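You operate a simulated robot arm through the tools that you are given. There is no shell and no other tool. Be economical: measure what you need, move in short steps, check, and stop when the job is done.

Carry out the task below with a simulated two-armed robot. There is one attempt and no reset: what you move stays moved.

## Task
Wipe up the spill on the top of the staging table with the orange rag and put it back.

Only the result counts: the job must be done as asked and must still hold three seconds after the hand-in. Knocking over, shifting, dropping, spilling or breaking anything else fails it.

## Robot
Two 7-joint arms with two-finger parallel grippers on one trunk, on a base that drives. Base frame: it is fixed to the floor where the robot stands at the start and does not move with it; the origin is under the middle of the robot, x ahead of it, y to its left, z up. Lengths are in mm, angles in degrees, forces in N, time in s.
The left shoulder is at the start at [50, 187, 1035], the right one opposite. Payload 3.43 kg a hand.
The tool frame of a hand sits at the grasp point between the pads (the TCP): z along the fingers, y along the line on which they close. The tips reach 30 mm beyond it. The gripper opens to 94 mm. The fingers are 28 mm wide and 10 mm thick; the gripper's body (50 by 96 mm) begins 55 mm behind the TCP.
Orientation is told as [roll, pitch, yaw] about the base's x, y, z axes, in that order, counted from this pose: with the fingers straight down and closing along the base's y, the tool's x points along the base's -x, its y along +y and its z along -z.

## Interface
- The arms move only by the tool drive_tool. It takes "left_series", "right_series" or both (then of equal length, played together; a hand with none holds still); each is a list of rows, each a list of 6 numbers: the shift along the tool's x, y, z in mm, then the turn, a rotation vector about the tool's x, y, z in degrees. In form: [[x, y, z, ax, ay, az], ...]. A call has 1 to 10 rows; each row shifts and turns the commanded pose from where the row before left it, along the tool's axes as they then stand. "left_claw" and "right_claw" are, for a hand that has rows, the closure in counts, from 0 (fully open) to 255 (shut), set as the call begins (left out, the last holds). Each row takes 0.2 s and may step no farther than 50 mm and 8.6 degrees from the row before; otherwise, or with a gripper value out of range, the whole call is refused. Where a pose cannot be reached the arm comes as near as it can. A force on the tool above 40 N (or 10 N above the force at the start of the call, whichever is more), or a blocked arm, ends the call early, and 0.2 s more pass. Each finger travels about 153 mm/s and halts on what it meets, pressing with about 35 N; the grip force reading is that of the motor and also rises with nothing between the fingers. The clock runs only during rows and for 0.2 s after the last one: add rows that do not move to give the fingers time. The reply holds the time, the measured pose of the TCP, the force on the tool along the base axes, the opening and the grip force, in the units named above and with some noise.
- Cameras (640 x 400 px; columns grow to the right, rows downward): "scene" is now at [143.5, 20.7, 1191.7]; the picture's right is [0.26, -0.97, 0.00], its down [-0.59, -0.16, -0.79] and it looks along [0.76, 0.20, -0.62] (base axes); focal length 264 px, centre (320, 200). "left" rides on the left gripper at [76, -14, -102] in its tool frame; the picture's right is [0.18, 0.98, 0.00], its down [-0.75, 0.14, -0.64] and it looks along [-0.63, 0.12, 0.77] (tool axes); focal length 243 px, centre (320, 200). "right" rides on the right gripper at [76, 14, -102] in its tool frame; the picture's right is [-0.18, 0.98, 0.00], its down [-0.75, -0.14, -0.64] and it looks along [-0.63, -0.12, 0.77] (tool axes); focal length 243 px, centre (320, 200). There is no depth. A picture from a camera that has moved, and an enlarged one, comes with that camera's place and axes in the base frame and with its lens.
- get_image(camera): a new picture of that camera. It takes no simulated time.
- raise_lower(by): slides the trunk up (or, below 0, down) by that many mm; the arms and the scene camera ride with it, the base frame stays. It gives what a move gives, with no picture.
- roll_base(legs): drives the robot by 1 to 6 legs, each [ahead, left, turn to the left] in mm, mm and degrees, along the robot's own axes; the way and the turn of a leg run together, so that a leg with both is an arc; at most 1500 mm and 180 degrees a leg. The arms and the cameras ride along, it lands a little off, and it stops where it bumps. It gives what a move gives.
- pan_tilt(pan, tilt): turns the head with the scene camera to pan (to the left, within 80 degrees either way) and tilt (down, from -29 to 69), counted from straight ahead of the robot. It gives what a move gives.
- inspect(camera, box): a new picture of the part [left, top, right, bottom] of that camera's present view, enlarged. It takes no simulated time.
- job_done(): hands the job in; it is judged then, once.

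Work in short steps. Places have to be worked out from the pictures, the camera data and where the tool is seen: move nearer, look again, correct. Check each grasp and each placing, and mend what went wrong. You have 120 turns and 108 pictures in all, those below and enlarged ones among them. Open the grippers and draw the arms clear of the work before you hand the job in, unless the task says otherwise; then end with one line.

The tools are called after ">>>" as a command line: name --argument value ..., lists and objects as JSON in quotes. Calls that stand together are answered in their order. drive_tool: Moves the arms, as the interface text tells. Its arguments: {"type":"object","properties":{"left_series":{"type":"array","items":{"type":"array","items":{"type":"number"}}},"left_claw":{"type":"number"},"right_series":{"type":"array","items":{"type":"array","items":{"type":"number"}}},"right_claw":{"type":"number"}},"required":[]} The other tools are called the same way: raise_lower (by) slides the trunk up or down; roll_base (legs) drives the base; pan_tilt (pan, tilt) turns the head that bears the scene camera; get_image (camera) takes a picture; inspect (camera, box) takes an enlarged picture of a part of a camera's view; job_done () hands the job in.

At the start:

```text
t: 0.0
left_tcp_pos: [459.5, 324.9, 988.6]
left_tool_rot: [0.0, 0.0, 0.1]
left_contact_force: [0.3, -0.2, -0.6]
left_gripper_width: 94.3
left_finger_force: 0.1
right_tcp_pos: [452.9, -36.3, 1009.3]
right_tool_rot: [0.0, 0.0, 0.0]
right_contact_force: [0.2, -0.4, -0.1]
right_gripper_width: 94.0
right_finger_force: 0.1
trunk travel left (down, up): [-250.0, 182.0]
robot x, y, heading: [-0.4, 0.2, -0.0]
head pan, tilt: [14.8, 38.0]
```

scene: 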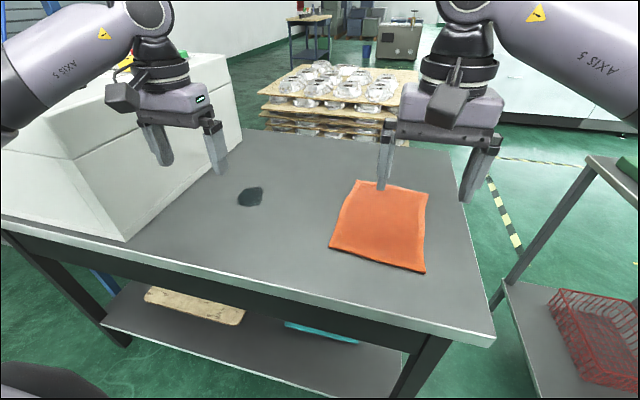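
right: 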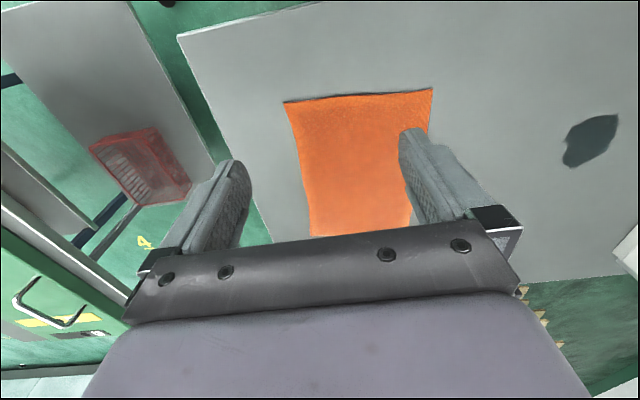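
left: 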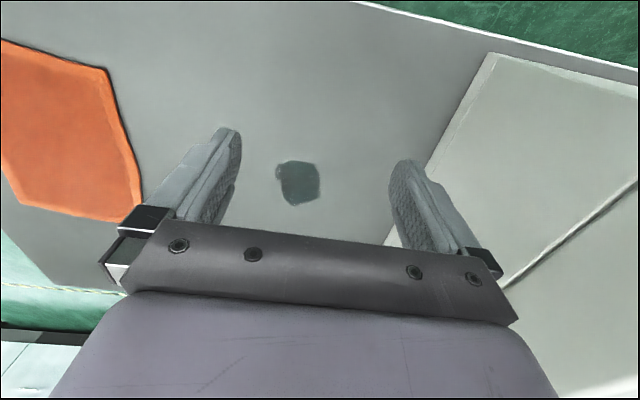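

The spill is around [649, 352] and the rag spans about x 515–790, y -110..90. I look closer at both before planning.

>>> inspect --camera "scene" --box '[300, 160, 460, 290]'

>>> inspect --camera "scene" --box '[200, 160, 300, 230]'

>>> inspect --camera "right" --box '[260, 70, 460, 240]'

```text
3.08 times, centred on (380, 225) of scene
camera zoom: at [143.5, 20.7, 1191.7], right [0.26, -0.97, 0.0], down [-0.59, -0.16, -0.79], along [0.76, 0.2, -0.62], focal length 811 px, centre (135, 123)
```

zoom: 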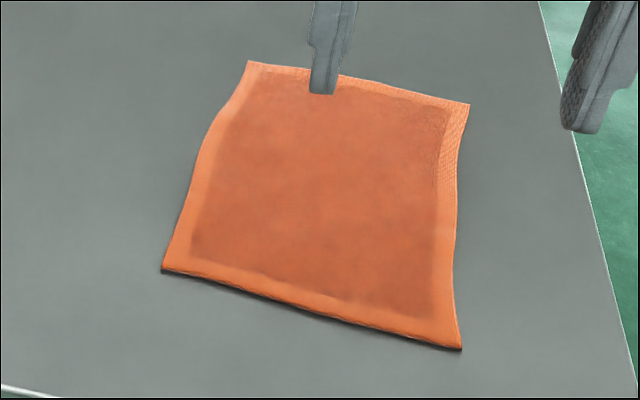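

```text
5.71 times, centred on (250, 195) of scene
camera zoom: at [143.5, 20.7, 1191.7], right [0.26, -0.97, 0.0], down [-0.59, -0.16, -0.79], along [0.76, 0.2, -0.62], focal length 1506 px, centre (720, 229)
```

zoom: 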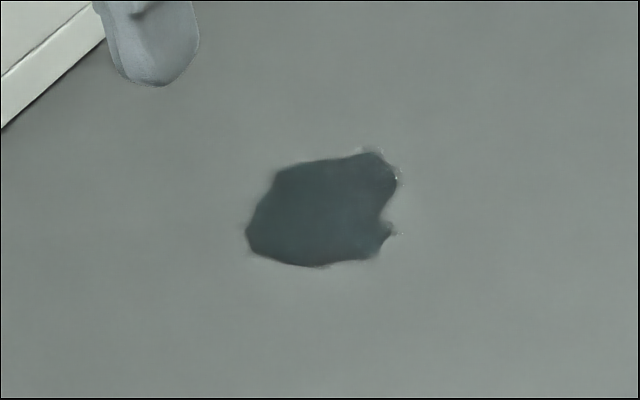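

```text
2.35 times, centred on (360, 155) of right
camera zoom: at [375.8, -21.7, 1112.6], right [0.18, 0.98, 0.0], down [0.75, -0.14, 0.64], along [0.63, -0.12, -0.77], focal length 571 px, centre (226, 306)
```

zoom: 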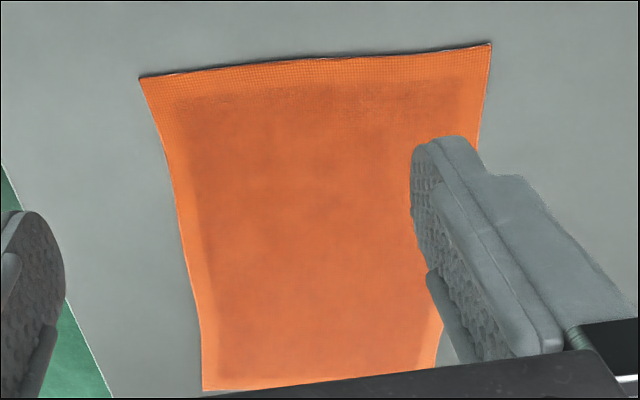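

I plan to use the left arm after driving forward a little. First I check the surroundings at either side and the table edge.

>>> pan_tilt --pan -45 --tilt 45

>>> get_image --camera "scene"

>>> pan_tilt --pan 55 --tilt 35

>>> get_image --camera "scene"

>>> pan_tilt --pan 0 --tilt 66

>>> get_image --camera "scene"

```text
t: 1.3
left_tcp_pos: [459.3, 325.3, 989.7]
left_tool_rot: [0.0, 0.0, 0.2]
left_contact_force: [-0.1, -0.3, 0.8]
left_gripper_width: 94.0
left_finger_force: 0.0
right_tcp_pos: [451.9, -35.4, 1008.5]
right_tool_rot: [0.0, -0.1, -0.1]
right_contact_force: [0.1, -0.2, 0.6]
right_gripper_width: 94.1
right_finger_force: 0.0
trunk travel left (down, up): [-250.0, 182.0]
robot x, y, heading: [-2.4, -1.5, 0.0]
head pan, tilt: [-45.0, 45.0]
```

```text
101 pictures are left
camera scene: at [117.5, -58.9, 1181.4], right [-0.71, -0.71, 0.0], down [-0.5, 0.5, -0.71], along [0.5, -0.5, -0.71], focal length 264 px, centre (320, 200)
```

scene: 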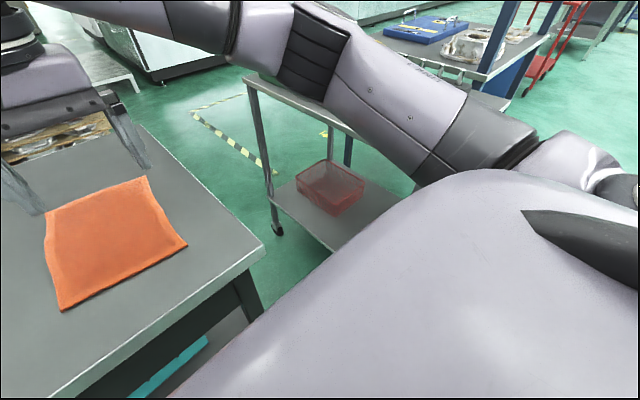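

```text
t: 3.1
left_tcp_pos: [458.9, 324.7, 988.3]
left_tool_rot: [0.0, 0.1, 0.1]
left_contact_force: [-1.3, 0.4, 0.0]
left_gripper_width: 93.9
left_finger_force: 0.1
right_tcp_pos: [451.8, -35.8, 1010.5]
right_tool_rot: [0.0, -0.1, 0.0]
right_contact_force: [-0.2, -0.5, 0.2]
right_gripper_width: 94.1
right_finger_force: 0.0
trunk travel left (down, up): [-250.0, 182.0]
robot x, y, heading: [-0.4, -1.9, 0.3]
head pan, tilt: [55.0, 35.0]
```

```text
100 pictures are left
camera scene: at [110.6, 70.7, 1196.2], right [0.82, -0.57, 0.0], down [-0.33, -0.47, -0.82], along [0.47, 0.67, -0.57], focal length 264 px, centre (320, 200)
```

scene: 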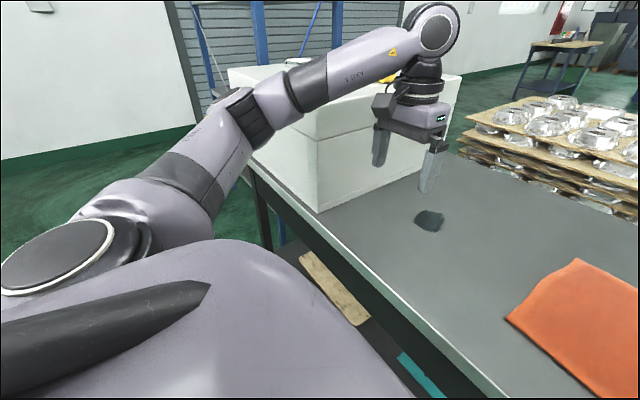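

```text
t: 4.3
left_tcp_pos: [460.2, 324.6, 988.9]
left_tool_rot: [0.0, 0.0, 0.0]
left_contact_force: [0.6, 0.2, 1.1]
left_gripper_width: 94.1
left_finger_force: 0.0
right_tcp_pos: [452.5, -36.4, 1008.2]
right_tool_rot: [0.1, 0.0, 0.0]
right_contact_force: [-0.4, 0.9, -0.3]
right_gripper_width: 94.1
right_finger_force: 0.0
trunk travel left (down, up): [-250.0, 182.0]
robot x, y, heading: [4.5, -2.8, 0.0]
head pan, tilt: [0.0, 66.0]
```

```text
99 pictures are left
camera scene: at [119.5, -1.3, 1155.3], right [0.0, -1.0, 0.0], down [-0.91, 0.0, -0.41], along [0.41, 0.0, -0.91], focal length 264 px, centre (320, 200)
```

scene: 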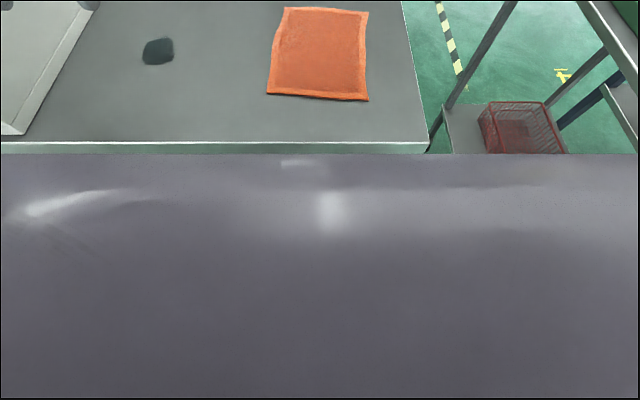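

Table edge is at x≈418, the rag about 285x205 centred ≈[670,-5], the spill ≈[664,360] about 90x72. I drive ahead in a small step and slightly right to bring both inside the left hand's reach.

>>> roll_base --legs '[[60, -40, 0]]'

>>> get_image --camera "scene"

```text
t: 5.3
left_tcp_pos: [519.2, 284.5, 989.1]
left_tool_rot: [0.0, 0.0, 0.1]
left_contact_force: [0.2, 0.5, 0.2]
left_gripper_width: 94.0
left_finger_force: 0.1
right_tcp_pos: [512.2, -75.9, 1008.6]
right_tool_rot: [0.0, 0.0, 0.0]
right_contact_force: [0.4, 0.3, 0.3]
right_gripper_width: 94.0
right_finger_force: 0.1
trunk travel left (down, up): [-250.0, 182.0]
robot x, y, heading: [59.9, -42.6, -0.1]
head pan, tilt: [0.0, 66.0]
```

```text
98 pictures are left
camera scene: at [179.6, -41.6, 1155.2], right [0.0, -1.0, 0.0], down [-0.91, 0.0, -0.41], along [0.41, 0.0, -0.91], focal length 264 px, centre (320, 200)
```

scene: 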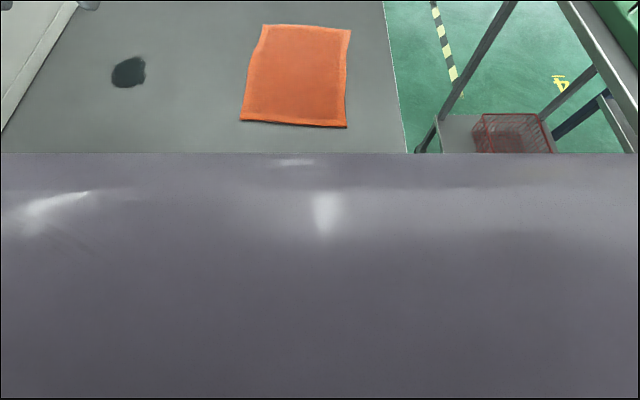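

Rag centre is now measured at about [664,0] and the spill at [661,370]. I tuck the right hand back out of the left arm's way.

>>> drive_tool --right_series '[[30, -35, -10, 0, 0, 0], [30, -35, -10, 0, 0, 0], [30, -35, -10, 0, 0, 0], [30, -35, 0, 0, 0, 0]]'

>>> drive_tool --left_series '[[-20, -40, 30, 0, 0, 0], [-20, -40, 30, 0, 0, 0], [-20, -40, 30, 0, 0, 0], [-20, -40, 20, 0, 0, 0], [-20, -40, 20, 0, 0, 0], [-10, -40, 10, 0, 0, 0], [0, -40, 0, 0, 0, 0]]'

>>> get_image --camera "left"

>>> get_image --camera "scene"

```text
t: 6.3
left_tcp_pos: [519.7, 284.0, 988.7]
left_tool_rot: [0.0, -0.1, 0.1]
left_contact_force: [-0.5, 0.7, -0.6]
left_gripper_width: 94.1
left_finger_force: 0.1
right_tcp_pos: [389.4, -216.9, 1039.4]
right_tool_rot: [0.1, 0.0, -0.1]
right_contact_force: [0.5, -0.6, -0.2]
right_gripper_width: 94.1
right_finger_force: 0.0
trunk travel left (down, up): [-250.0, 182.0]
robot x, y, heading: [59.2, -40.1, 0.2]
head pan, tilt: [0.0, 66.0]
```

```text
refused: row 1 steps farther than a row can; nothing moved
```

```text
97 pictures are left
camera left: at [442.5, 269.3, 1092.2], right [-0.19, 0.98, 0.0], down [0.75, 0.14, 0.64], along [0.63, 0.12, -0.77], focal length 243 px, centre (320, 200)
```

left: 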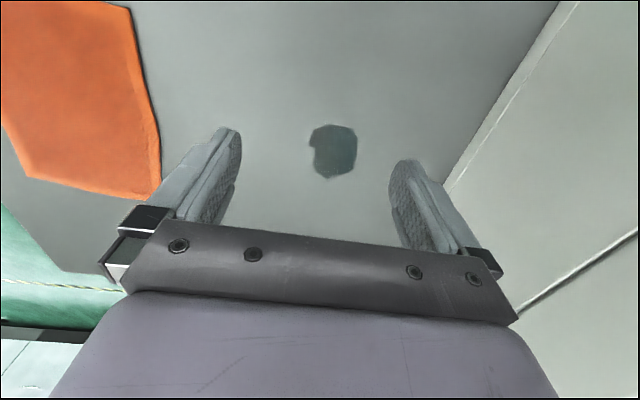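

```text
96 pictures are left
camera scene: at [179.0, -41.7, 1155.4], right [0.0, -1.0, 0.0], down [-0.91, 0.0, -0.41], along [0.41, 0.0, -0.91], focal length 264 px, centre (320, 200)
```

scene: 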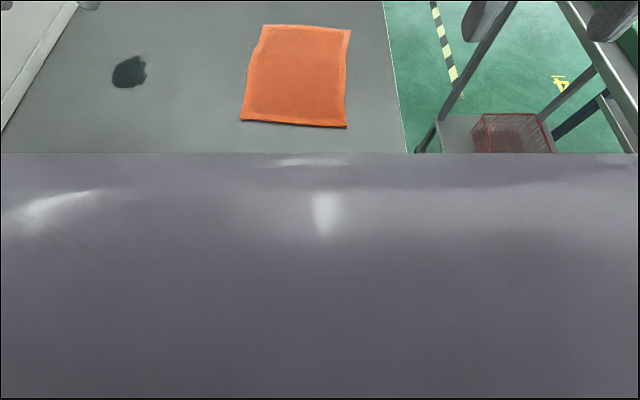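

Cross-checking scene, left and right cameras, the rays agree best if the table top lies at z≈790 rather than 753; then the rag centre is ≈[617,-4] and the spill ≈[612,328]. I move above the rag at a safe height.

>>> drive_tool --left_series '[[-12, -36, 8, 0, 0, 0], [-12, -36, 8, 0, 0, 0], [-12, -36, 8, 0, 0, 0], [-12, -36, 8, 0, 0, 0], [-12, -36, 8, 0, 0, 0], [-12, -36, 8, 0, 0, 0], [-12, -36, 8, 0, 0, 0], [-12, -36, 8, 0, 0, 0]]'

>>> get_image --camera "left"

>>> pan_tilt --pan 10 --tilt 45

>>> get_image --camera "scene"

```text
t: 8.1
left_tcp_pos: [615.6, -3.5, 925.7]
left_tool_rot: [0.0, 0.0, 0.2]
left_contact_force: [0.8, 0.5, -0.4]
left_gripper_width: 94.1
left_finger_force: 0.2
right_tcp_pos: [391.5, -216.0, 1039.9]
right_tool_rot: [0.0, 0.0, 0.0]
right_contact_force: [-0.5, 0.4, 0.0]
right_gripper_width: 94.0
right_finger_force: 0.0
trunk travel left (down, up): [-250.0, 182.0]
robot x, y, heading: [61.0, -39.9, -0.3]
head pan, tilt: [0.0, 66.0]
```

```text
95 pictures are left
camera left: at [539.6, -18.8, 1029.1], right [-0.19, 0.98, 0.0], down [0.75, 0.14, 0.64], along [0.63, 0.12, -0.77], focal length 243 px, centre (320, 200)
```

left: 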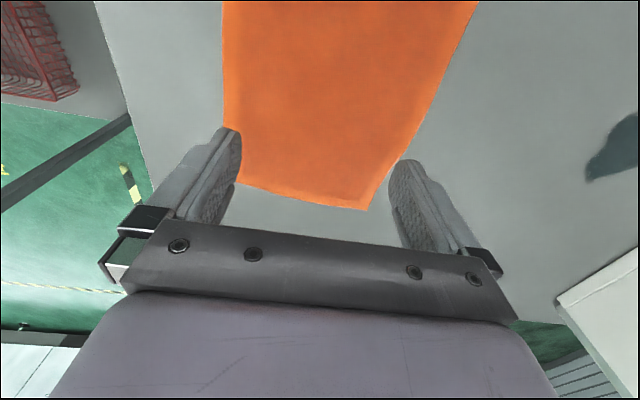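

```text
t: 9.0
left_tcp_pos: [615.5, -2.2, 926.0]
left_tool_rot: [0.0, 0.0, 0.1]
left_contact_force: [0.1, 0.2, -0.8]
left_gripper_width: 93.9
left_finger_force: 0.0
right_tcp_pos: [391.8, -215.7, 1039.6]
right_tool_rot: [0.0, 0.0, 0.0]
right_contact_force: [0.5, -0.3, 0.4]
right_gripper_width: 94.2
right_finger_force: 0.0
trunk travel left (down, up): [-250.0, 182.0]
robot x, y, heading: [59.6, -41.8, -0.1]
head pan, tilt: [10.0, 45.0]
```

```text
94 pictures are left
camera scene: at [199.9, -27.2, 1181.3], right [0.17, -0.98, 0.0], down [-0.7, -0.12, -0.71], along [0.7, 0.12, -0.71], focal length 264 px, centre (320, 200)
```

scene: 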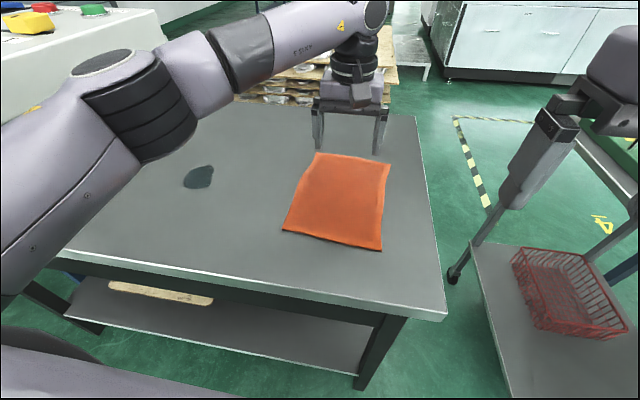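

Estimates at z≈790 agree with this view too. I descend toward the rag centre and look again before contact.

>>> drive_tool --left_series '[[0, 0, 25, 0, 0, 0], [0, 0, 25, 0, 0, 0], [0, 0, 20, 0, 0, 0], [0, 0, 10, 0, 0, 0]]'

>>> get_image --camera "left"

>>> inspect --camera "scene" --box '[260, 60, 460, 260]'

```text
t: 10.0
left_tcp_pos: [616.1, -2.9, 844.5]
left_tool_rot: [0.1, 0.1, 0.2]
left_contact_force: [-0.2, 0.6, -0.4]
left_gripper_width: 94.0
left_finger_force: 0.0
right_tcp_pos: [392.1, -216.4, 1040.2]
right_tool_rot: [-0.1, -0.1, 0.0]
right_contact_force: [-0.1, 0.1, -0.2]
right_gripper_width: 94.0
right_finger_force: 0.1
trunk travel left (down, up): [-250.0, 182.0]
robot x, y, heading: [59.6, -39.5, -0.1]
head pan, tilt: [10.0, 45.0]
```

```text
93 pictures are left
camera left: at [539.5, -17.8, 948.2], right [-0.19, 0.98, 0.0], down [0.75, 0.14, 0.64], along [0.63, 0.12, -0.77], focal length 243 px, centre (320, 200)
```

left: 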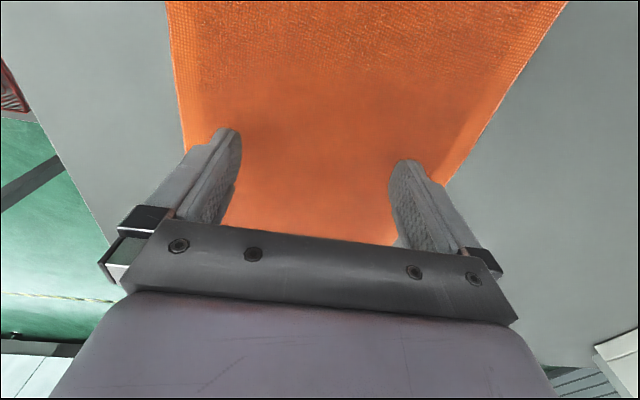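

```text
2.00 times, centred on (360, 160) of scene
camera zoom: at [199.9, -27.2, 1181.4], right [0.17, -0.98, 0.0], down [-0.7, -0.12, -0.71], along [0.7, 0.12, -0.71], focal length 527 px, centre (240, 280)
```

zoom: 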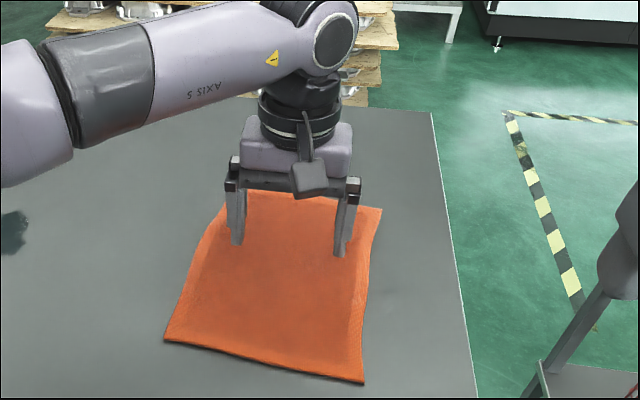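

Hand is centred over the rag. I lower in small steps to find contact.

>>> drive_tool --left_series '[[0, 0, 6, 0, 0, 0], [0, 0, 6, 0, 0, 0], [0, 0, 4, 0, 0, 0], [0, 0, 4, 0, 0, 0], [0, 0, 0, 0, 0, 0]]'

>>> inspect --camera "scene" --box '[260, 60, 460, 260]'

```text
t: 11.3
left_tcp_pos: [617.6, -3.0, 832.0]
left_tool_rot: [-0.2, -0.6, 0.1]
left_contact_force: [-2.6, 2.5, 15.9]
left_gripper_width: 94.0
left_finger_force: 0.1
right_tcp_pos: [391.2, -215.0, 1040.6]
right_tool_rot: [0.0, -0.1, 0.0]
right_contact_force: [0.3, 0.0, 0.3]
right_gripper_width: 94.0
right_finger_force: 0.0
trunk travel left (down, up): [-250.0, 182.0]
robot x, y, heading: [58.5, -42.7, -0.1]
head pan, tilt: [10.0, 45.0]
stopped in row 5 (left hand): the force on the tool passed its limit (the readings are from after the stop); the commanded pose is now the measured one
```

```text
2.00 times, centred on (360, 160) of scene
camera zoom: at [198.6, -27.2, 1181.3], right [0.17, -0.98, 0.0], down [-0.7, -0.12, -0.71], along [0.7, 0.12, -0.71], focal length 527 px, centre (240, 280)
```

zoom: 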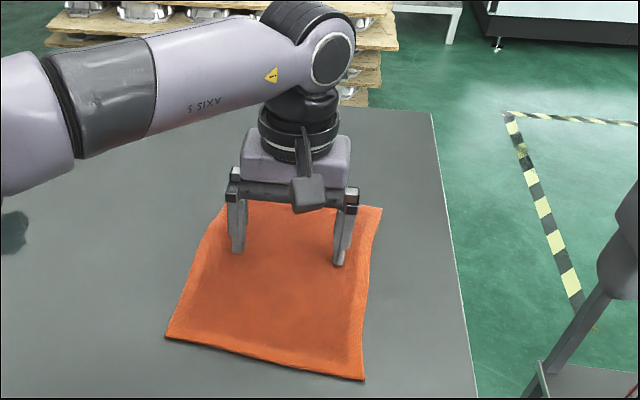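

Contact at TCP z≈832, so the rag lies at about z≈800. I close the fingers here to try pinching up a fold.

>>> drive_tool --left_series '[[0, 0, 0, 0, 0, 0], [0, 0, 0, 0, 0, 0], [0, 0, 0, 0, 0, 0], [0, 0, 0, 0, 0, 0]]' --left_claw 255

>>> inspect --camera "scene" --box '[260, 60, 460, 260]'

>>> get_image --camera "left"

```text
t: 12.3
left_tcp_pos: [617.3, -4.3, 832.6]
left_tool_rot: [-0.2, -0.8, 0.1]
left_contact_force: [2.0, -1.4, 25.0]
left_gripper_width: 9.3
left_finger_force: 35.0
right_tcp_pos: [389.4, -215.3, 1040.5]
right_tool_rot: [0.0, 0.0, 0.1]
right_contact_force: [0.2, -0.2, 0.3]
right_gripper_width: 93.9
right_finger_force: 0.1
trunk travel left (down, up): [-250.0, 182.0]
robot x, y, heading: [60.6, -42.2, -0.2]
head pan, tilt: [10.0, 45.0]
```

```text
2.00 times, centred on (360, 160) of scene
camera zoom: at [198.1, -27.4, 1181.8], right [0.17, -0.98, 0.0], down [-0.69, -0.12, -0.71], along [0.7, 0.12, -0.71], focal length 527 px, centre (240, 280)
```

zoom: 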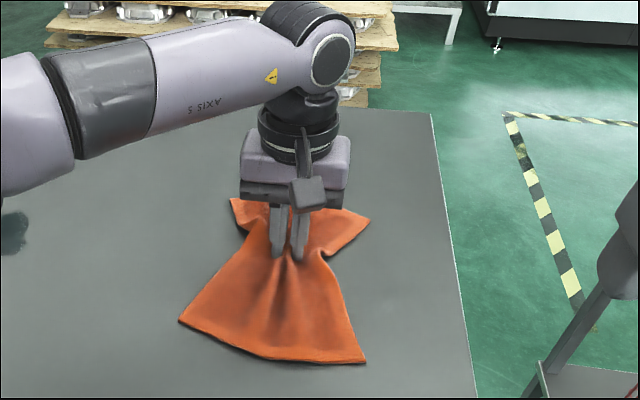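

```text
89 pictures are left
camera left: at [539.1, -18.1, 934.7], right [-0.19, 0.98, -0.01], down [0.74, 0.14, 0.65], along [0.64, 0.12, -0.76], focal length 243 px, centre (320, 200)
```

left: 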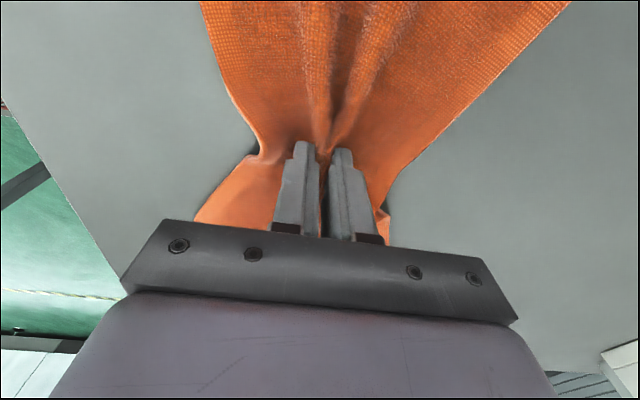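

The rag is a real cloth and is pinched (9 mm width). I ease the pressure a hair and drag it along the table toward the spill.

>>> drive_tool --left_series '[[0, 0, -4, 0, 0, 0], [0, 25, 0, 0, 0, 0], [0, 30, 0, 0, 0, 0], [0, 30, 0, 0, 0, 0], [0, 30, 0, 0, 0, 0], [0, 30, 0, 0, 0, 0], [0, 30, 0, 0, 0, 0]]'

>>> get_image --camera "scene"

```text
t: 13.9
left_tcp_pos: [616.6, 173.0, 834.0]
left_tool_rot: [0.0, -0.5, 0.1]
left_contact_force: [-0.1, -0.6, 5.2]
left_gripper_width: 8.9
left_finger_force: 34.2
right_tcp_pos: [391.5, -214.9, 1039.7]
right_tool_rot: [0.1, -0.2, 0.1]
right_contact_force: [0.0, -1.2, 0.2]
right_gripper_width: 93.9
right_finger_force: 0.1
trunk travel left (down, up): [-250.0, 182.0]
robot x, y, heading: [57.9, -37.2, -0.1]
head pan, tilt: [10.0, 45.0]
```

```text
88 pictures are left
camera scene: at [199.4, -27.2, 1181.4], right [0.17, -0.98, 0.0], down [-0.7, -0.12, -0.71], along [0.7, 0.12, -0.71], focal length 264 px, centre (320, 200)
```

scene: 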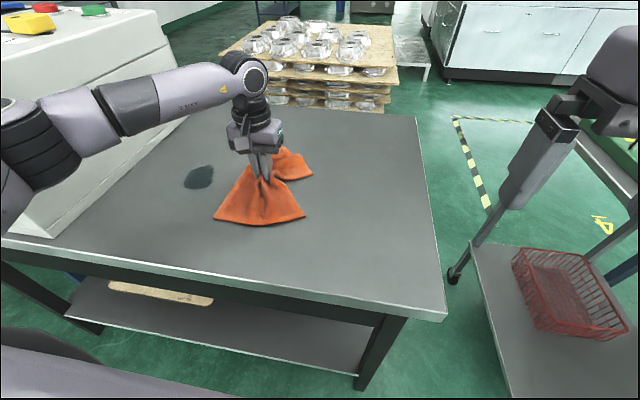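

Dragging works. I continue with moderate steps and check the arm's clearance to the box.

>>> drive_tool --left_series '[[0, 25, 0, 0, 0, 0], [0, 25, 0, 0, 0, 0], [0, 25, 0, 0, 0, 0]]'

>>> pan_tilt --pan 45 --tilt 35

>>> get_image --camera "scene"

>>> get_image --camera "left"

```text
t: 14.7
left_tcp_pos: [617.1, 246.8, 833.8]
left_tool_rot: [-0.1, -0.6, 0.1]
left_contact_force: [-0.3, 0.3, 1.7]
left_gripper_width: 8.7
left_finger_force: 35.3
right_tcp_pos: [391.0, -216.5, 1038.4]
right_tool_rot: [0.0, 0.0, 0.0]
right_contact_force: [0.7, -0.4, 0.1]
right_gripper_width: 94.0
right_finger_force: 0.1
trunk travel left (down, up): [-250.0, 182.0]
robot x, y, heading: [61.8, -43.9, 0.0]
head pan, tilt: [10.0, 45.0]
```

```text
t: 15.7
left_tcp_pos: [615.8, 246.5, 834.6]
left_tool_rot: [0.0, -0.4, 0.2]
left_contact_force: [-0.8, 0.2, 0.9]
left_gripper_width: 8.9
left_finger_force: 35.0
right_tcp_pos: [391.2, -215.6, 1040.3]
right_tool_rot: [0.0, -0.1, 0.0]
right_contact_force: [0.0, 0.3, -0.6]
right_gripper_width: 93.9
right_finger_force: 0.1
trunk travel left (down, up): [-250.0, 182.0]
robot x, y, heading: [60.8, -38.7, 0.1]
head pan, tilt: [45.0, 35.0]
```

```text
87 pictures are left
camera scene: at [181.9, 20.9, 1196.2], right [0.71, -0.71, 0.0], down [-0.41, -0.41, -0.82], along [0.58, 0.58, -0.57], focal length 264 px, centre (320, 200)
```

scene: 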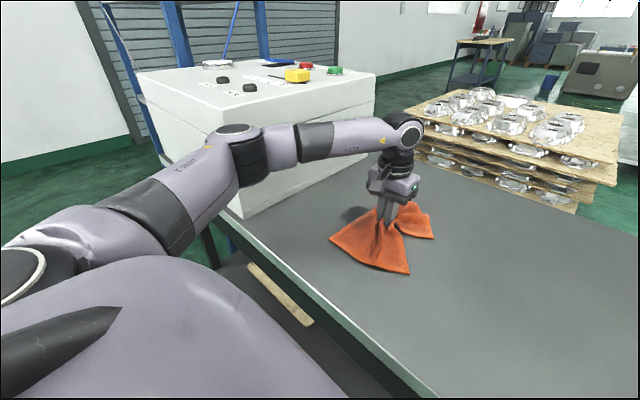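

```text
86 pictures are left
camera left: at [539.3, 231.5, 936.8], right [-0.19, 0.98, 0.0], down [0.75, 0.14, 0.65], along [0.64, 0.12, -0.76], focal length 243 px, centre (320, 200)
```

left: 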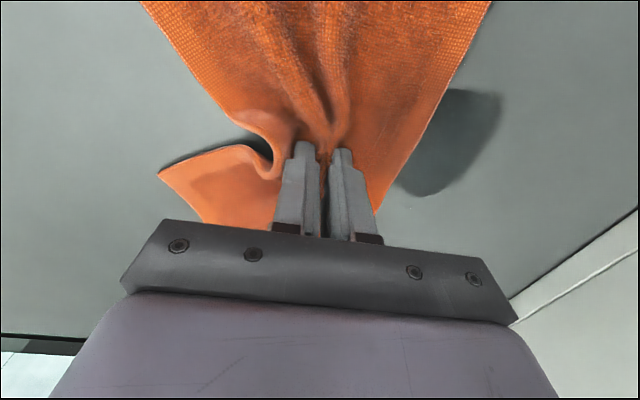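

The spill is just left of the rag, around [598,325]. I wipe in small steps: left across the spill, watching for contact of the arm with the box.

>>> drive_tool --left_series '[[-6, 18, 1, 0, 0, 0], [-6, 18, 0, 0, 0, 0], [-6, 18, 0, 0, 0, 0]]'

>>> get_image --camera "scene"

>>> get_image --camera "left"

```text
t: 16.5
left_tcp_pos: [634.9, 301.5, 834.0]
left_tool_rot: [-0.1, -0.5, 0.1]
left_contact_force: [-1.2, -2.0, 4.6]
left_gripper_width: 9.1
left_finger_force: 35.4
right_tcp_pos: [391.6, -216.1, 1040.0]
right_tool_rot: [0.0, 0.0, 0.0]
right_contact_force: [0.0, 0.2, -0.8]
right_gripper_width: 94.2
right_finger_force: 0.1
trunk travel left (down, up): [-250.0, 182.0]
robot x, y, heading: [61.2, -40.1, 0.1]
head pan, tilt: [45.0, 35.0]
```

```text
85 pictures are left
camera scene: at [181.5, 20.6, 1196.4], right [0.71, -0.71, 0.0], down [-0.41, -0.41, -0.82], along [0.58, 0.58, -0.57], focal length 264 px, centre (320, 200)
```

scene: 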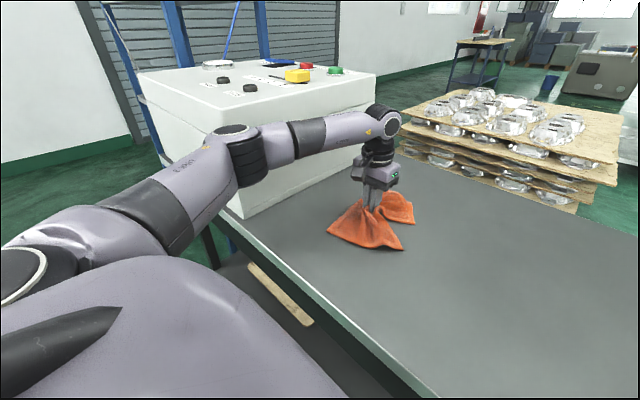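

```text
84 pictures are left
camera left: at [557.2, 286.4, 936.0], right [-0.19, 0.98, 0.0], down [0.75, 0.14, 0.65], along [0.64, 0.12, -0.76], focal length 243 px, centre (320, 200)
```

left: 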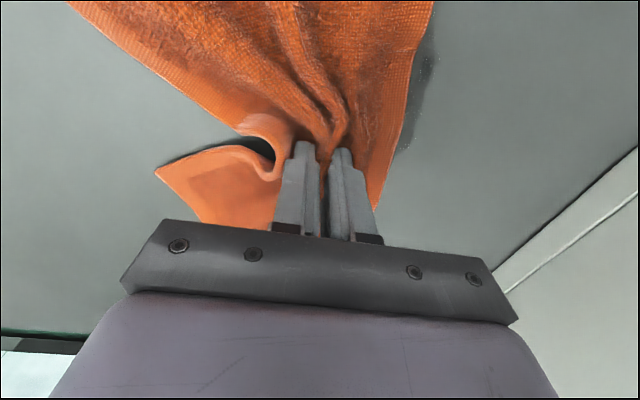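

The elbow barely moves and stays clear; the box side is at about y≈520. I continue the wipe over the whole spill: further left, then strokes in x.

>>> drive_tool --left_series '[[10, 20, 0, 0, 0, 0], [10, 20, 0, 0, 0, 0], [10, 15, 0, 0, 0, 0], [15, 0, 0, 0, 0, 0], [15, 0, 0, 0, 0, 0]]'

>>> get_image --camera "scene"

>>> get_image --camera "left"

```text
t: 17.7
left_tcp_pos: [573.4, 356.7, 833.3]
left_tool_rot: [-0.1, -0.6, 0.2]
left_contact_force: [4.1, 1.8, 10.0]
left_gripper_width: 9.1
left_finger_force: 35.0
right_tcp_pos: [390.8, -216.3, 1039.5]
right_tool_rot: [0.0, -0.1, 0.0]
right_contact_force: [-0.3, 0.5, -0.2]
right_gripper_width: 94.2
right_finger_force: 0.2
trunk travel left (down, up): [-250.0, 182.0]
robot x, y, heading: [62.5, -40.0, -0.0]
head pan, tilt: [45.0, 35.0]
```

```text
83 pictures are left
camera scene: at [181.5, 20.5, 1196.4], right [0.71, -0.71, 0.0], down [-0.4, -0.41, -0.82], along [0.58, 0.58, -0.57], focal length 264 px, centre (320, 200)
```

scene: 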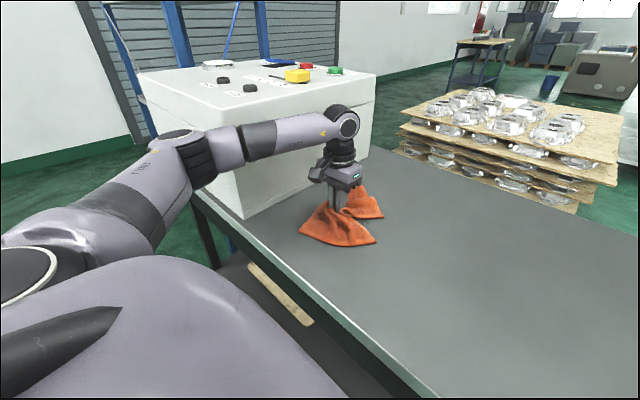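

```text
82 pictures are left
camera left: at [496.4, 341.2, 935.4], right [-0.19, 0.98, 0.0], down [0.75, 0.14, 0.65], along [0.64, 0.12, -0.76], focal length 243 px, centre (320, 200)
```

left: 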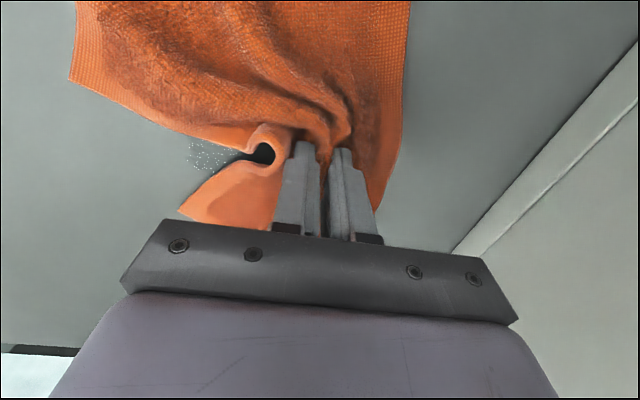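

Most of the spill is gone; faint specks remain around [588,287]. I scrub with passes across the region.

>>> drive_tool --left_series '[[-15, 0, 1, 0, 0, 0], [0, -30, 0, 0, 0, 0], [0, -30, 0, 0, 0, 0], [0, -30, 0, 0, 0, 0], [-25, 0, 0, 0, 0, 0], [0, 30, 0, 0, 0, 0], [0, 30, 0, 0, 0, 0], [0, 30, 0, 0, 0, 0], [-25, 0, 0, 0, 0, 0], [0, -30, 0, 0, 0, 0]]'

>>> drive_tool --left_series '[[0, -30, 0, 0, 0, 0], [0, -30, 0, 0, 0, 0], [0, -30, 0, 0, 0, 0], [0, -30, 0, 0, 0, 0], [0, -30, 0, 0, 0, 0], [0, -30, 0, 0, 0, 0]]'

>>> get_image --camera "scene"

>>> get_image --camera "left"

```text
t: 19.9
left_tcp_pos: [638.7, 327.2, 831.6]
left_tool_rot: [0.1, -0.6, 0.2]
left_contact_force: [1.2, 5.3, 15.6]
left_gripper_width: 9.0
left_finger_force: 35.4
right_tcp_pos: [391.3, -216.1, 1041.4]
right_tool_rot: [0.0, 0.0, 0.1]
right_contact_force: [0.4, 0.4, -0.6]
right_gripper_width: 94.0
right_finger_force: 0.2
trunk travel left (down, up): [-250.0, 182.0]
robot x, y, heading: [60.0, -37.6, -0.1]
head pan, tilt: [45.0, 35.0]
```

```text
t: 21.3
left_tcp_pos: [637.8, 146.1, 833.8]
left_tool_rot: [-0.2, -0.5, 0.1]
left_contact_force: [0.4, 4.5, 17.9]
left_gripper_width: 8.9
left_finger_force: 35.1
right_tcp_pos: [391.1, -215.8, 1040.6]
right_tool_rot: [0.1, -0.1, -0.1]
right_contact_force: [0.7, -0.1, 0.5]
right_gripper_width: 94.4
right_finger_force: 0.1
trunk travel left (down, up): [-250.0, 182.0]
robot x, y, heading: [60.5, -42.8, -0.1]
head pan, tilt: [45.0, 35.0]
```

```text
81 pictures are left
camera scene: at [180.5, 20.8, 1196.5], right [0.71, -0.71, 0.0], down [-0.4, -0.41, -0.82], along [0.58, 0.58, -0.57], focal length 264 px, centre (320, 200)
```

scene: 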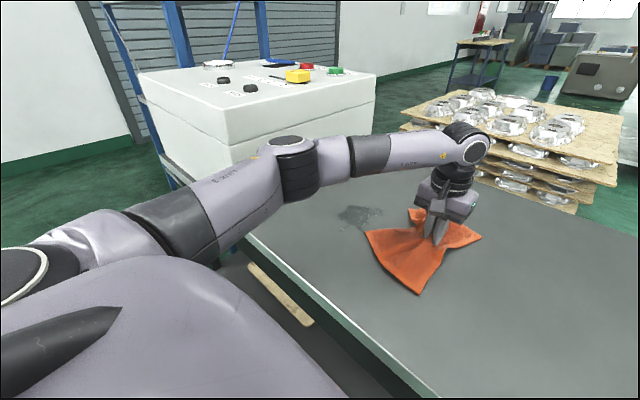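

```text
80 pictures are left
camera left: at [561.3, 130.4, 935.2], right [-0.19, 0.98, 0.0], down [0.75, 0.14, 0.65], along [0.64, 0.12, -0.76], focal length 243 px, centre (320, 200)
```

left: 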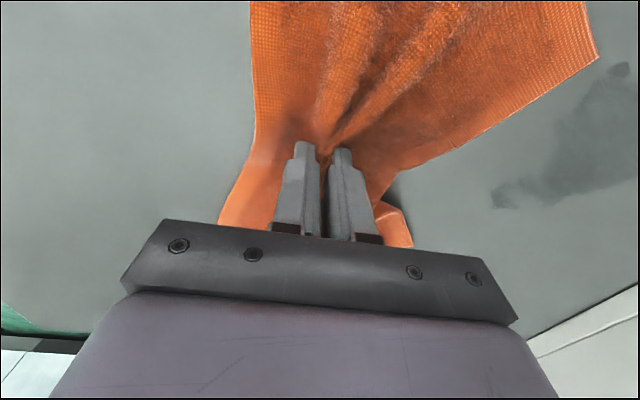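

>>> inspect --camera "scene" --box '[310, 180, 410, 250]'

```text
5.71 times, centred on (360, 215) of scene
camera zoom: at [180.5, 20.8, 1196.5], right [0.71, -0.71, 0.0], down [-0.4, -0.41, -0.82], along [0.58, 0.58, -0.57], focal length 1506 px, centre (91, 114)
```

zoom: 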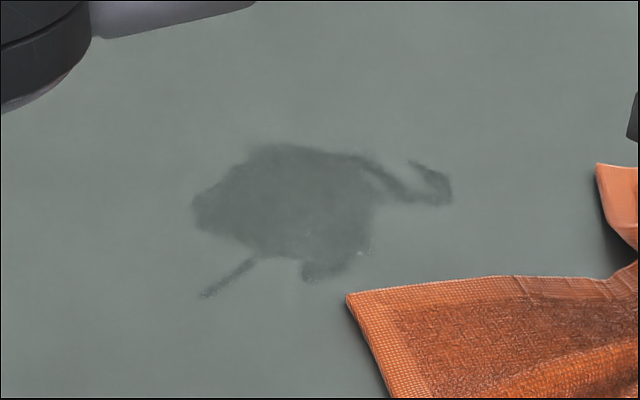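

The stain is lighter but not gone, spread around [601,314] ±45 mm with small smears. I do a dense raster over it.

>>> drive_tool --left_series '[[0, 45, 0, 0, 0, 0], [0, 45, 0, 0, 0, 0], [0, 45, 0, 0, 0, 0], [0, 45, 0, 0, 0, 0], [0, 30, 0, 0, 0, 0], [15, 0, 0, 0, 0, 0], [0, -45, 0, 0, 0, 0], [0, -45, 0, 0, 0, 0], [15, 0, 0, 0, 0, 0], [0, 45, 0, 0, 0, 0]]'

>>> drive_tool --left_series '[[0, 45, 0, 0, 0, 0], [15, 0, 0, 0, 0, 0], [0, -45, 0, 0, 0, 0], [0, -45, 0, 0, 0, 0], [15, 0, 0, 0, 0, 0], [0, 45, 0, 0, 0, 0], [0, 45, 0, 0, 0, 0], [15, 0, 0, 0, 0, 0], [0, -45, 0, 0, 0, 0], [0, -45, 0, 0, 0, 0]]'

>>> get_image --camera "left"

>>> inspect --camera "scene" --box '[240, 130, 480, 280]'

```text
t: 23.5
left_tcp_pos: [609.8, 310.5, 831.6]
left_tool_rot: [-0.2, -0.6, 0.1]
left_contact_force: [-0.4, -5.2, 17.2]
left_gripper_width: 9.0
left_finger_force: 34.9
right_tcp_pos: [390.6, -217.4, 1040.3]
right_tool_rot: [0.1, -0.2, 0.0]
right_contact_force: [0.9, 0.4, 0.7]
right_gripper_width: 93.9
right_finger_force: 0.1
trunk travel left (down, up): [-250.0, 182.0]
robot x, y, heading: [62.5, -44.5, 0.0]
head pan, tilt: [45.0, 35.0]
```

```text
t: 25.7
left_tcp_pos: [562.5, 267.1, 832.9]
left_tool_rot: [0.0, -0.7, 0.1]
left_contact_force: [1.2, 6.1, 23.3]
left_gripper_width: 9.0
left_finger_force: 35.4
right_tcp_pos: [391.7, -215.8, 1040.5]
right_tool_rot: [-0.1, -0.1, -0.1]
right_contact_force: [-0.3, -0.3, -0.3]
right_gripper_width: 94.0
right_finger_force: 0.1
trunk travel left (down, up): [-250.0, 182.0]
robot x, y, heading: [57.9, -35.7, -0.0]
head pan, tilt: [45.0, 35.0]
```

```text
78 pictures are left
camera left: at [486.4, 251.3, 934.9], right [-0.19, 0.98, 0.0], down [0.75, 0.14, 0.65], along [0.64, 0.12, -0.76], focal length 243 px, centre (320, 200)
```

left: 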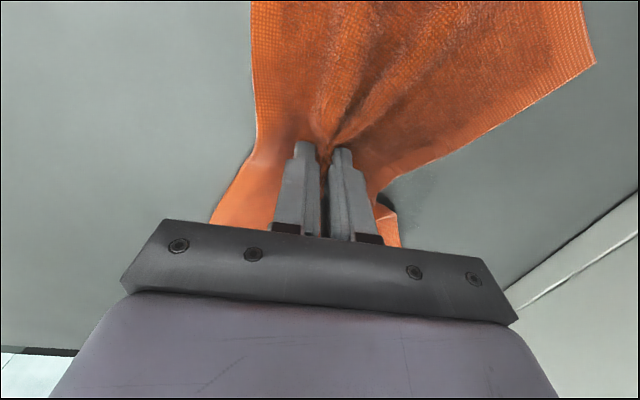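

```text
2.67 times, centred on (360, 205) of scene
camera zoom: at [180.4, 20.4, 1196.6], right [0.71, -0.71, 0.0], down [-0.4, -0.41, -0.82], along [0.58, 0.58, -0.57], focal length 703 px, centre (213, 187)
```

zoom: 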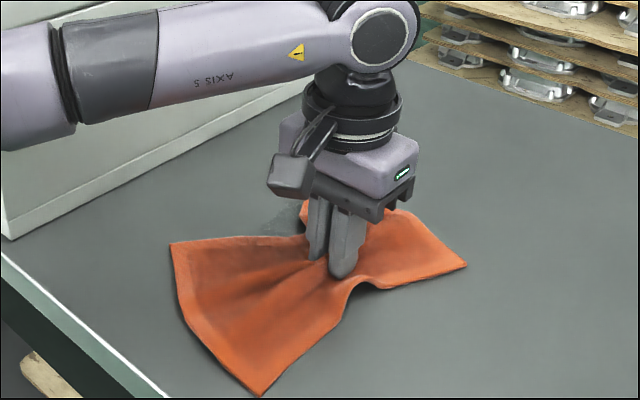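

Faint residue still shows near the fingers. I add strokes in the x direction over the same area.

>>> drive_tool --left_series '[[0, 20, 0, 0, 0, 0], [-45, 0, 0, 0, 0, 0], [-45, 0, 0, 0, 0, 0], [0, 18, 0, 0, 0, 0], [45, 0, 0, 0, 0, 0], [45, 0, 0, 0, 0, 0], [0, 18, 0, 0, 0, 0], [-45, 0, 0, 0, 0, 0], [-45, 0, 0, 0, 0, 0], [0, 18, 0, 0, 0, 0]]'

>>> drive_tool --left_series '[[45, 0, 0, 0, 0, 0], [45, 0, 0, 0, 0, 0], [0, 15, 0, 0, 0, 0], [-45, 0, 0, 0, 0, 0], [-45, 0, 0, 0, 0, 0], [0, -45, 0, 0, 0, 0], [0, -45, 0, 0, 0, 0], [0, -45, 0, 0, 0, 0], [0, -45, 0, 0, 0, 0], [0, -30, 0, 0, 0, 0]]'

>>> inspect --camera "scene" --box '[290, 170, 410, 250]'

>>> get_image --camera "left"

```text
t: 27.9
left_tcp_pos: [654.0, 338.8, 832.3]
left_tool_rot: [-0.1, -0.7, -0.1]
left_contact_force: [0.4, -4.4, 14.2]
left_gripper_width: 9.1
left_finger_force: 34.6
right_tcp_pos: [391.1, -217.0, 1040.1]
right_tool_rot: [0.1, -0.1, 0.0]
right_contact_force: [-0.4, 0.5, 0.2]
right_gripper_width: 94.1
right_finger_force: 0.1
trunk travel left (down, up): [-250.0, 182.0]
robot x, y, heading: [61.2, -43.3, 0.1]
head pan, tilt: [45.0, 35.0]
```

```text
t: 30.1
left_tcp_pos: [643.0, 144.4, 833.1]
left_tool_rot: [-0.1, -0.5, 0.1]
left_contact_force: [0.4, 3.6, 12.8]
left_gripper_width: 9.0
left_finger_force: 35.3
left hand out of reach, approached as far as the arm can: row 5
right_tcp_pos: [389.7, -216.4, 1040.5]
right_tool_rot: [0.0, -0.1, 0.0]
right_contact_force: [0.6, 0.5, 0.3]
right_gripper_width: 94.1
right_finger_force: 0.1
trunk travel left (down, up): [-250.0, 182.0]
robot x, y, heading: [60.8, -37.4, 0.1]
head pan, tilt: [45.0, 35.0]
```

```text
5.00 times, centred on (350, 210) of scene
camera zoom: at [180.8, 20.7, 1196.4], right [0.71, -0.71, 0.0], down [-0.4, -0.41, -0.82], along [0.58, 0.58, -0.57], focal length 1318 px, centre (170, 150)
```

zoom: 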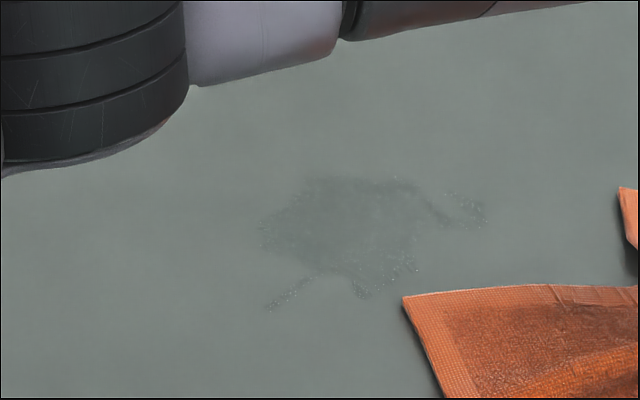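

```text
75 pictures are left
camera left: at [566.3, 129.6, 935.5], right [-0.19, 0.98, 0.0], down [0.75, 0.14, 0.65], along [0.64, 0.12, -0.76], focal length 243 px, centre (320, 200)
```

left: 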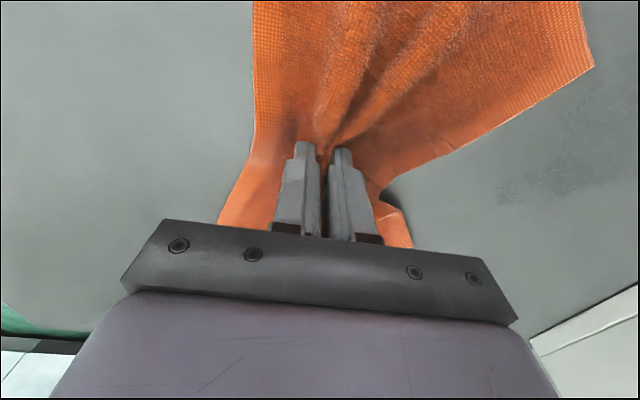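

Nearly clean, only a faint film remains. I repeat the raster once more with overlapping passes.

>>> drive_tool --left_series '[[0, 45, 0, 0, 0, 0], [0, 45, 0, 0, 0, 0], [0, 45, 0, 0, 0, 0], [0, 45, 0, 0, 0, 0], [0, 35, 0, 0, 0, 0], [20, 0, 0, 0, 0, 0], [0, -45, 0, 0, 0, 0], [0, -45, 0, 0, 0, 0], [15, 0, 0, 0, 0, 0], [0, 45, 0, 0, 0, 0]]'

>>> drive_tool --left_series '[[0, 45, 0, 0, 0, 0], [15, 0, 0, 0, 0, 0], [0, -45, 0, 0, 0, 0], [0, -45, 0, 0, 0, 0], [15, 0, 0, 0, 0, 0], [0, 45, 0, 0, 0, 0], [0, 45, 0, 0, 0, 0], [18, 0, 0, 0, 0, 0], [0, -45, 0, 0, 0, 0], [0, -45, 0, 0, 0, 0]]'

>>> drive_tool --left_series '[[20, 20, 0, 0, 0, 0], [0, 45, 0, 0, 0, 0], [-25, 30, 0, 0, 0, 0], [-40, -30, 0, 0, 0, 0], [-40, -30, 0, 0, 0, 0], [0, -45, 0, 0, 0, 0], [0, -45, 0, 0, 0, 0], [0, -45, 0, 0, 0, 0]]'

>>> inspect --camera "scene" --box '[290, 170, 410, 250]'

>>> get_image --camera "left"

```text
t: 32.3
left_tcp_pos: [608.0, 311.3, 833.6]
left_tool_rot: [-0.2, -0.6, -0.1]
left_contact_force: [-1.2, -6.3, 18.7]
left_gripper_width: 8.9
left_finger_force: 35.1
right_tcp_pos: [389.8, -217.2, 1040.5]
right_tool_rot: [0.1, -0.1, -0.1]
right_contact_force: [-0.3, -0.4, -0.4]
right_gripper_width: 94.3
right_finger_force: 0.0
trunk travel left (down, up): [-250.0, 182.0]
robot x, y, heading: [59.6, -39.5, 0.0]
head pan, tilt: [45.0, 35.0]
```

```text
t: 34.5
left_tcp_pos: [558.3, 272.1, 833.4]
left_tool_rot: [-0.1, -0.6, 0.3]
left_contact_force: [0.8, 6.6, 22.6]
left_gripper_width: 8.8
left_finger_force: 35.3
right_tcp_pos: [391.7, -216.4, 1040.8]
right_tool_rot: [0.0, -0.1, -0.1]
right_contact_force: [0.2, 0.3, -0.6]
right_gripper_width: 93.8
right_finger_force: 0.1
trunk travel left (down, up): [-250.0, 182.0]
robot x, y, heading: [57.3, -37.8, -0.2]
head pan, tilt: [45.0, 35.0]
```

```text
t: 36.3
left_tcp_pos: [646.3, 167.4, 833.5]
left_tool_rot: [-0.1, -0.6, 0.1]
left_contact_force: [0.1, 2.3, 14.7]
left_gripper_width: 8.9
left_finger_force: 35.1
right_tcp_pos: [390.3, -215.2, 1040.9]
right_tool_rot: [0.0, -0.1, 0.0]
right_contact_force: [0.5, 0.1, 1.1]
right_gripper_width: 93.8
right_finger_force: 0.0
trunk travel left (down, up): [-250.0, 182.0]
robot x, y, heading: [57.1, -40.6, 0.3]
head pan, tilt: [45.0, 35.0]
```

```text
5.00 times, centred on (350, 210) of scene
camera zoom: at [180.8, 20.5, 1196.4], right [0.71, -0.71, 0.0], down [-0.4, -0.41, -0.82], along [0.58, 0.58, -0.57], focal length 1318 px, centre (170, 150)
```

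zoom: 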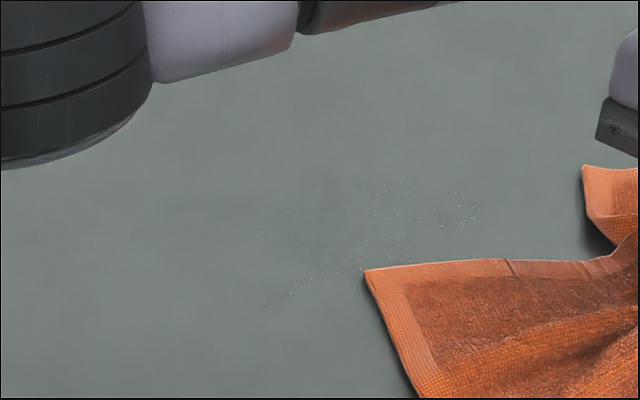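

```text
73 pictures are left
camera left: at [568.3, 153.3, 935.4], right [-0.19, 0.98, 0.0], down [0.75, 0.14, 0.65], along [0.64, 0.12, -0.76], focal length 243 px, centre (320, 200)
```

left: 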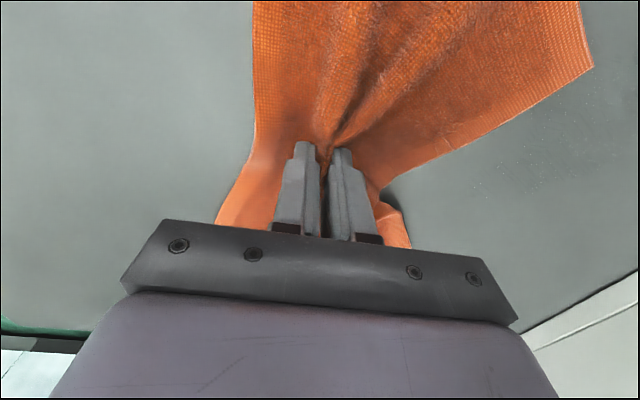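

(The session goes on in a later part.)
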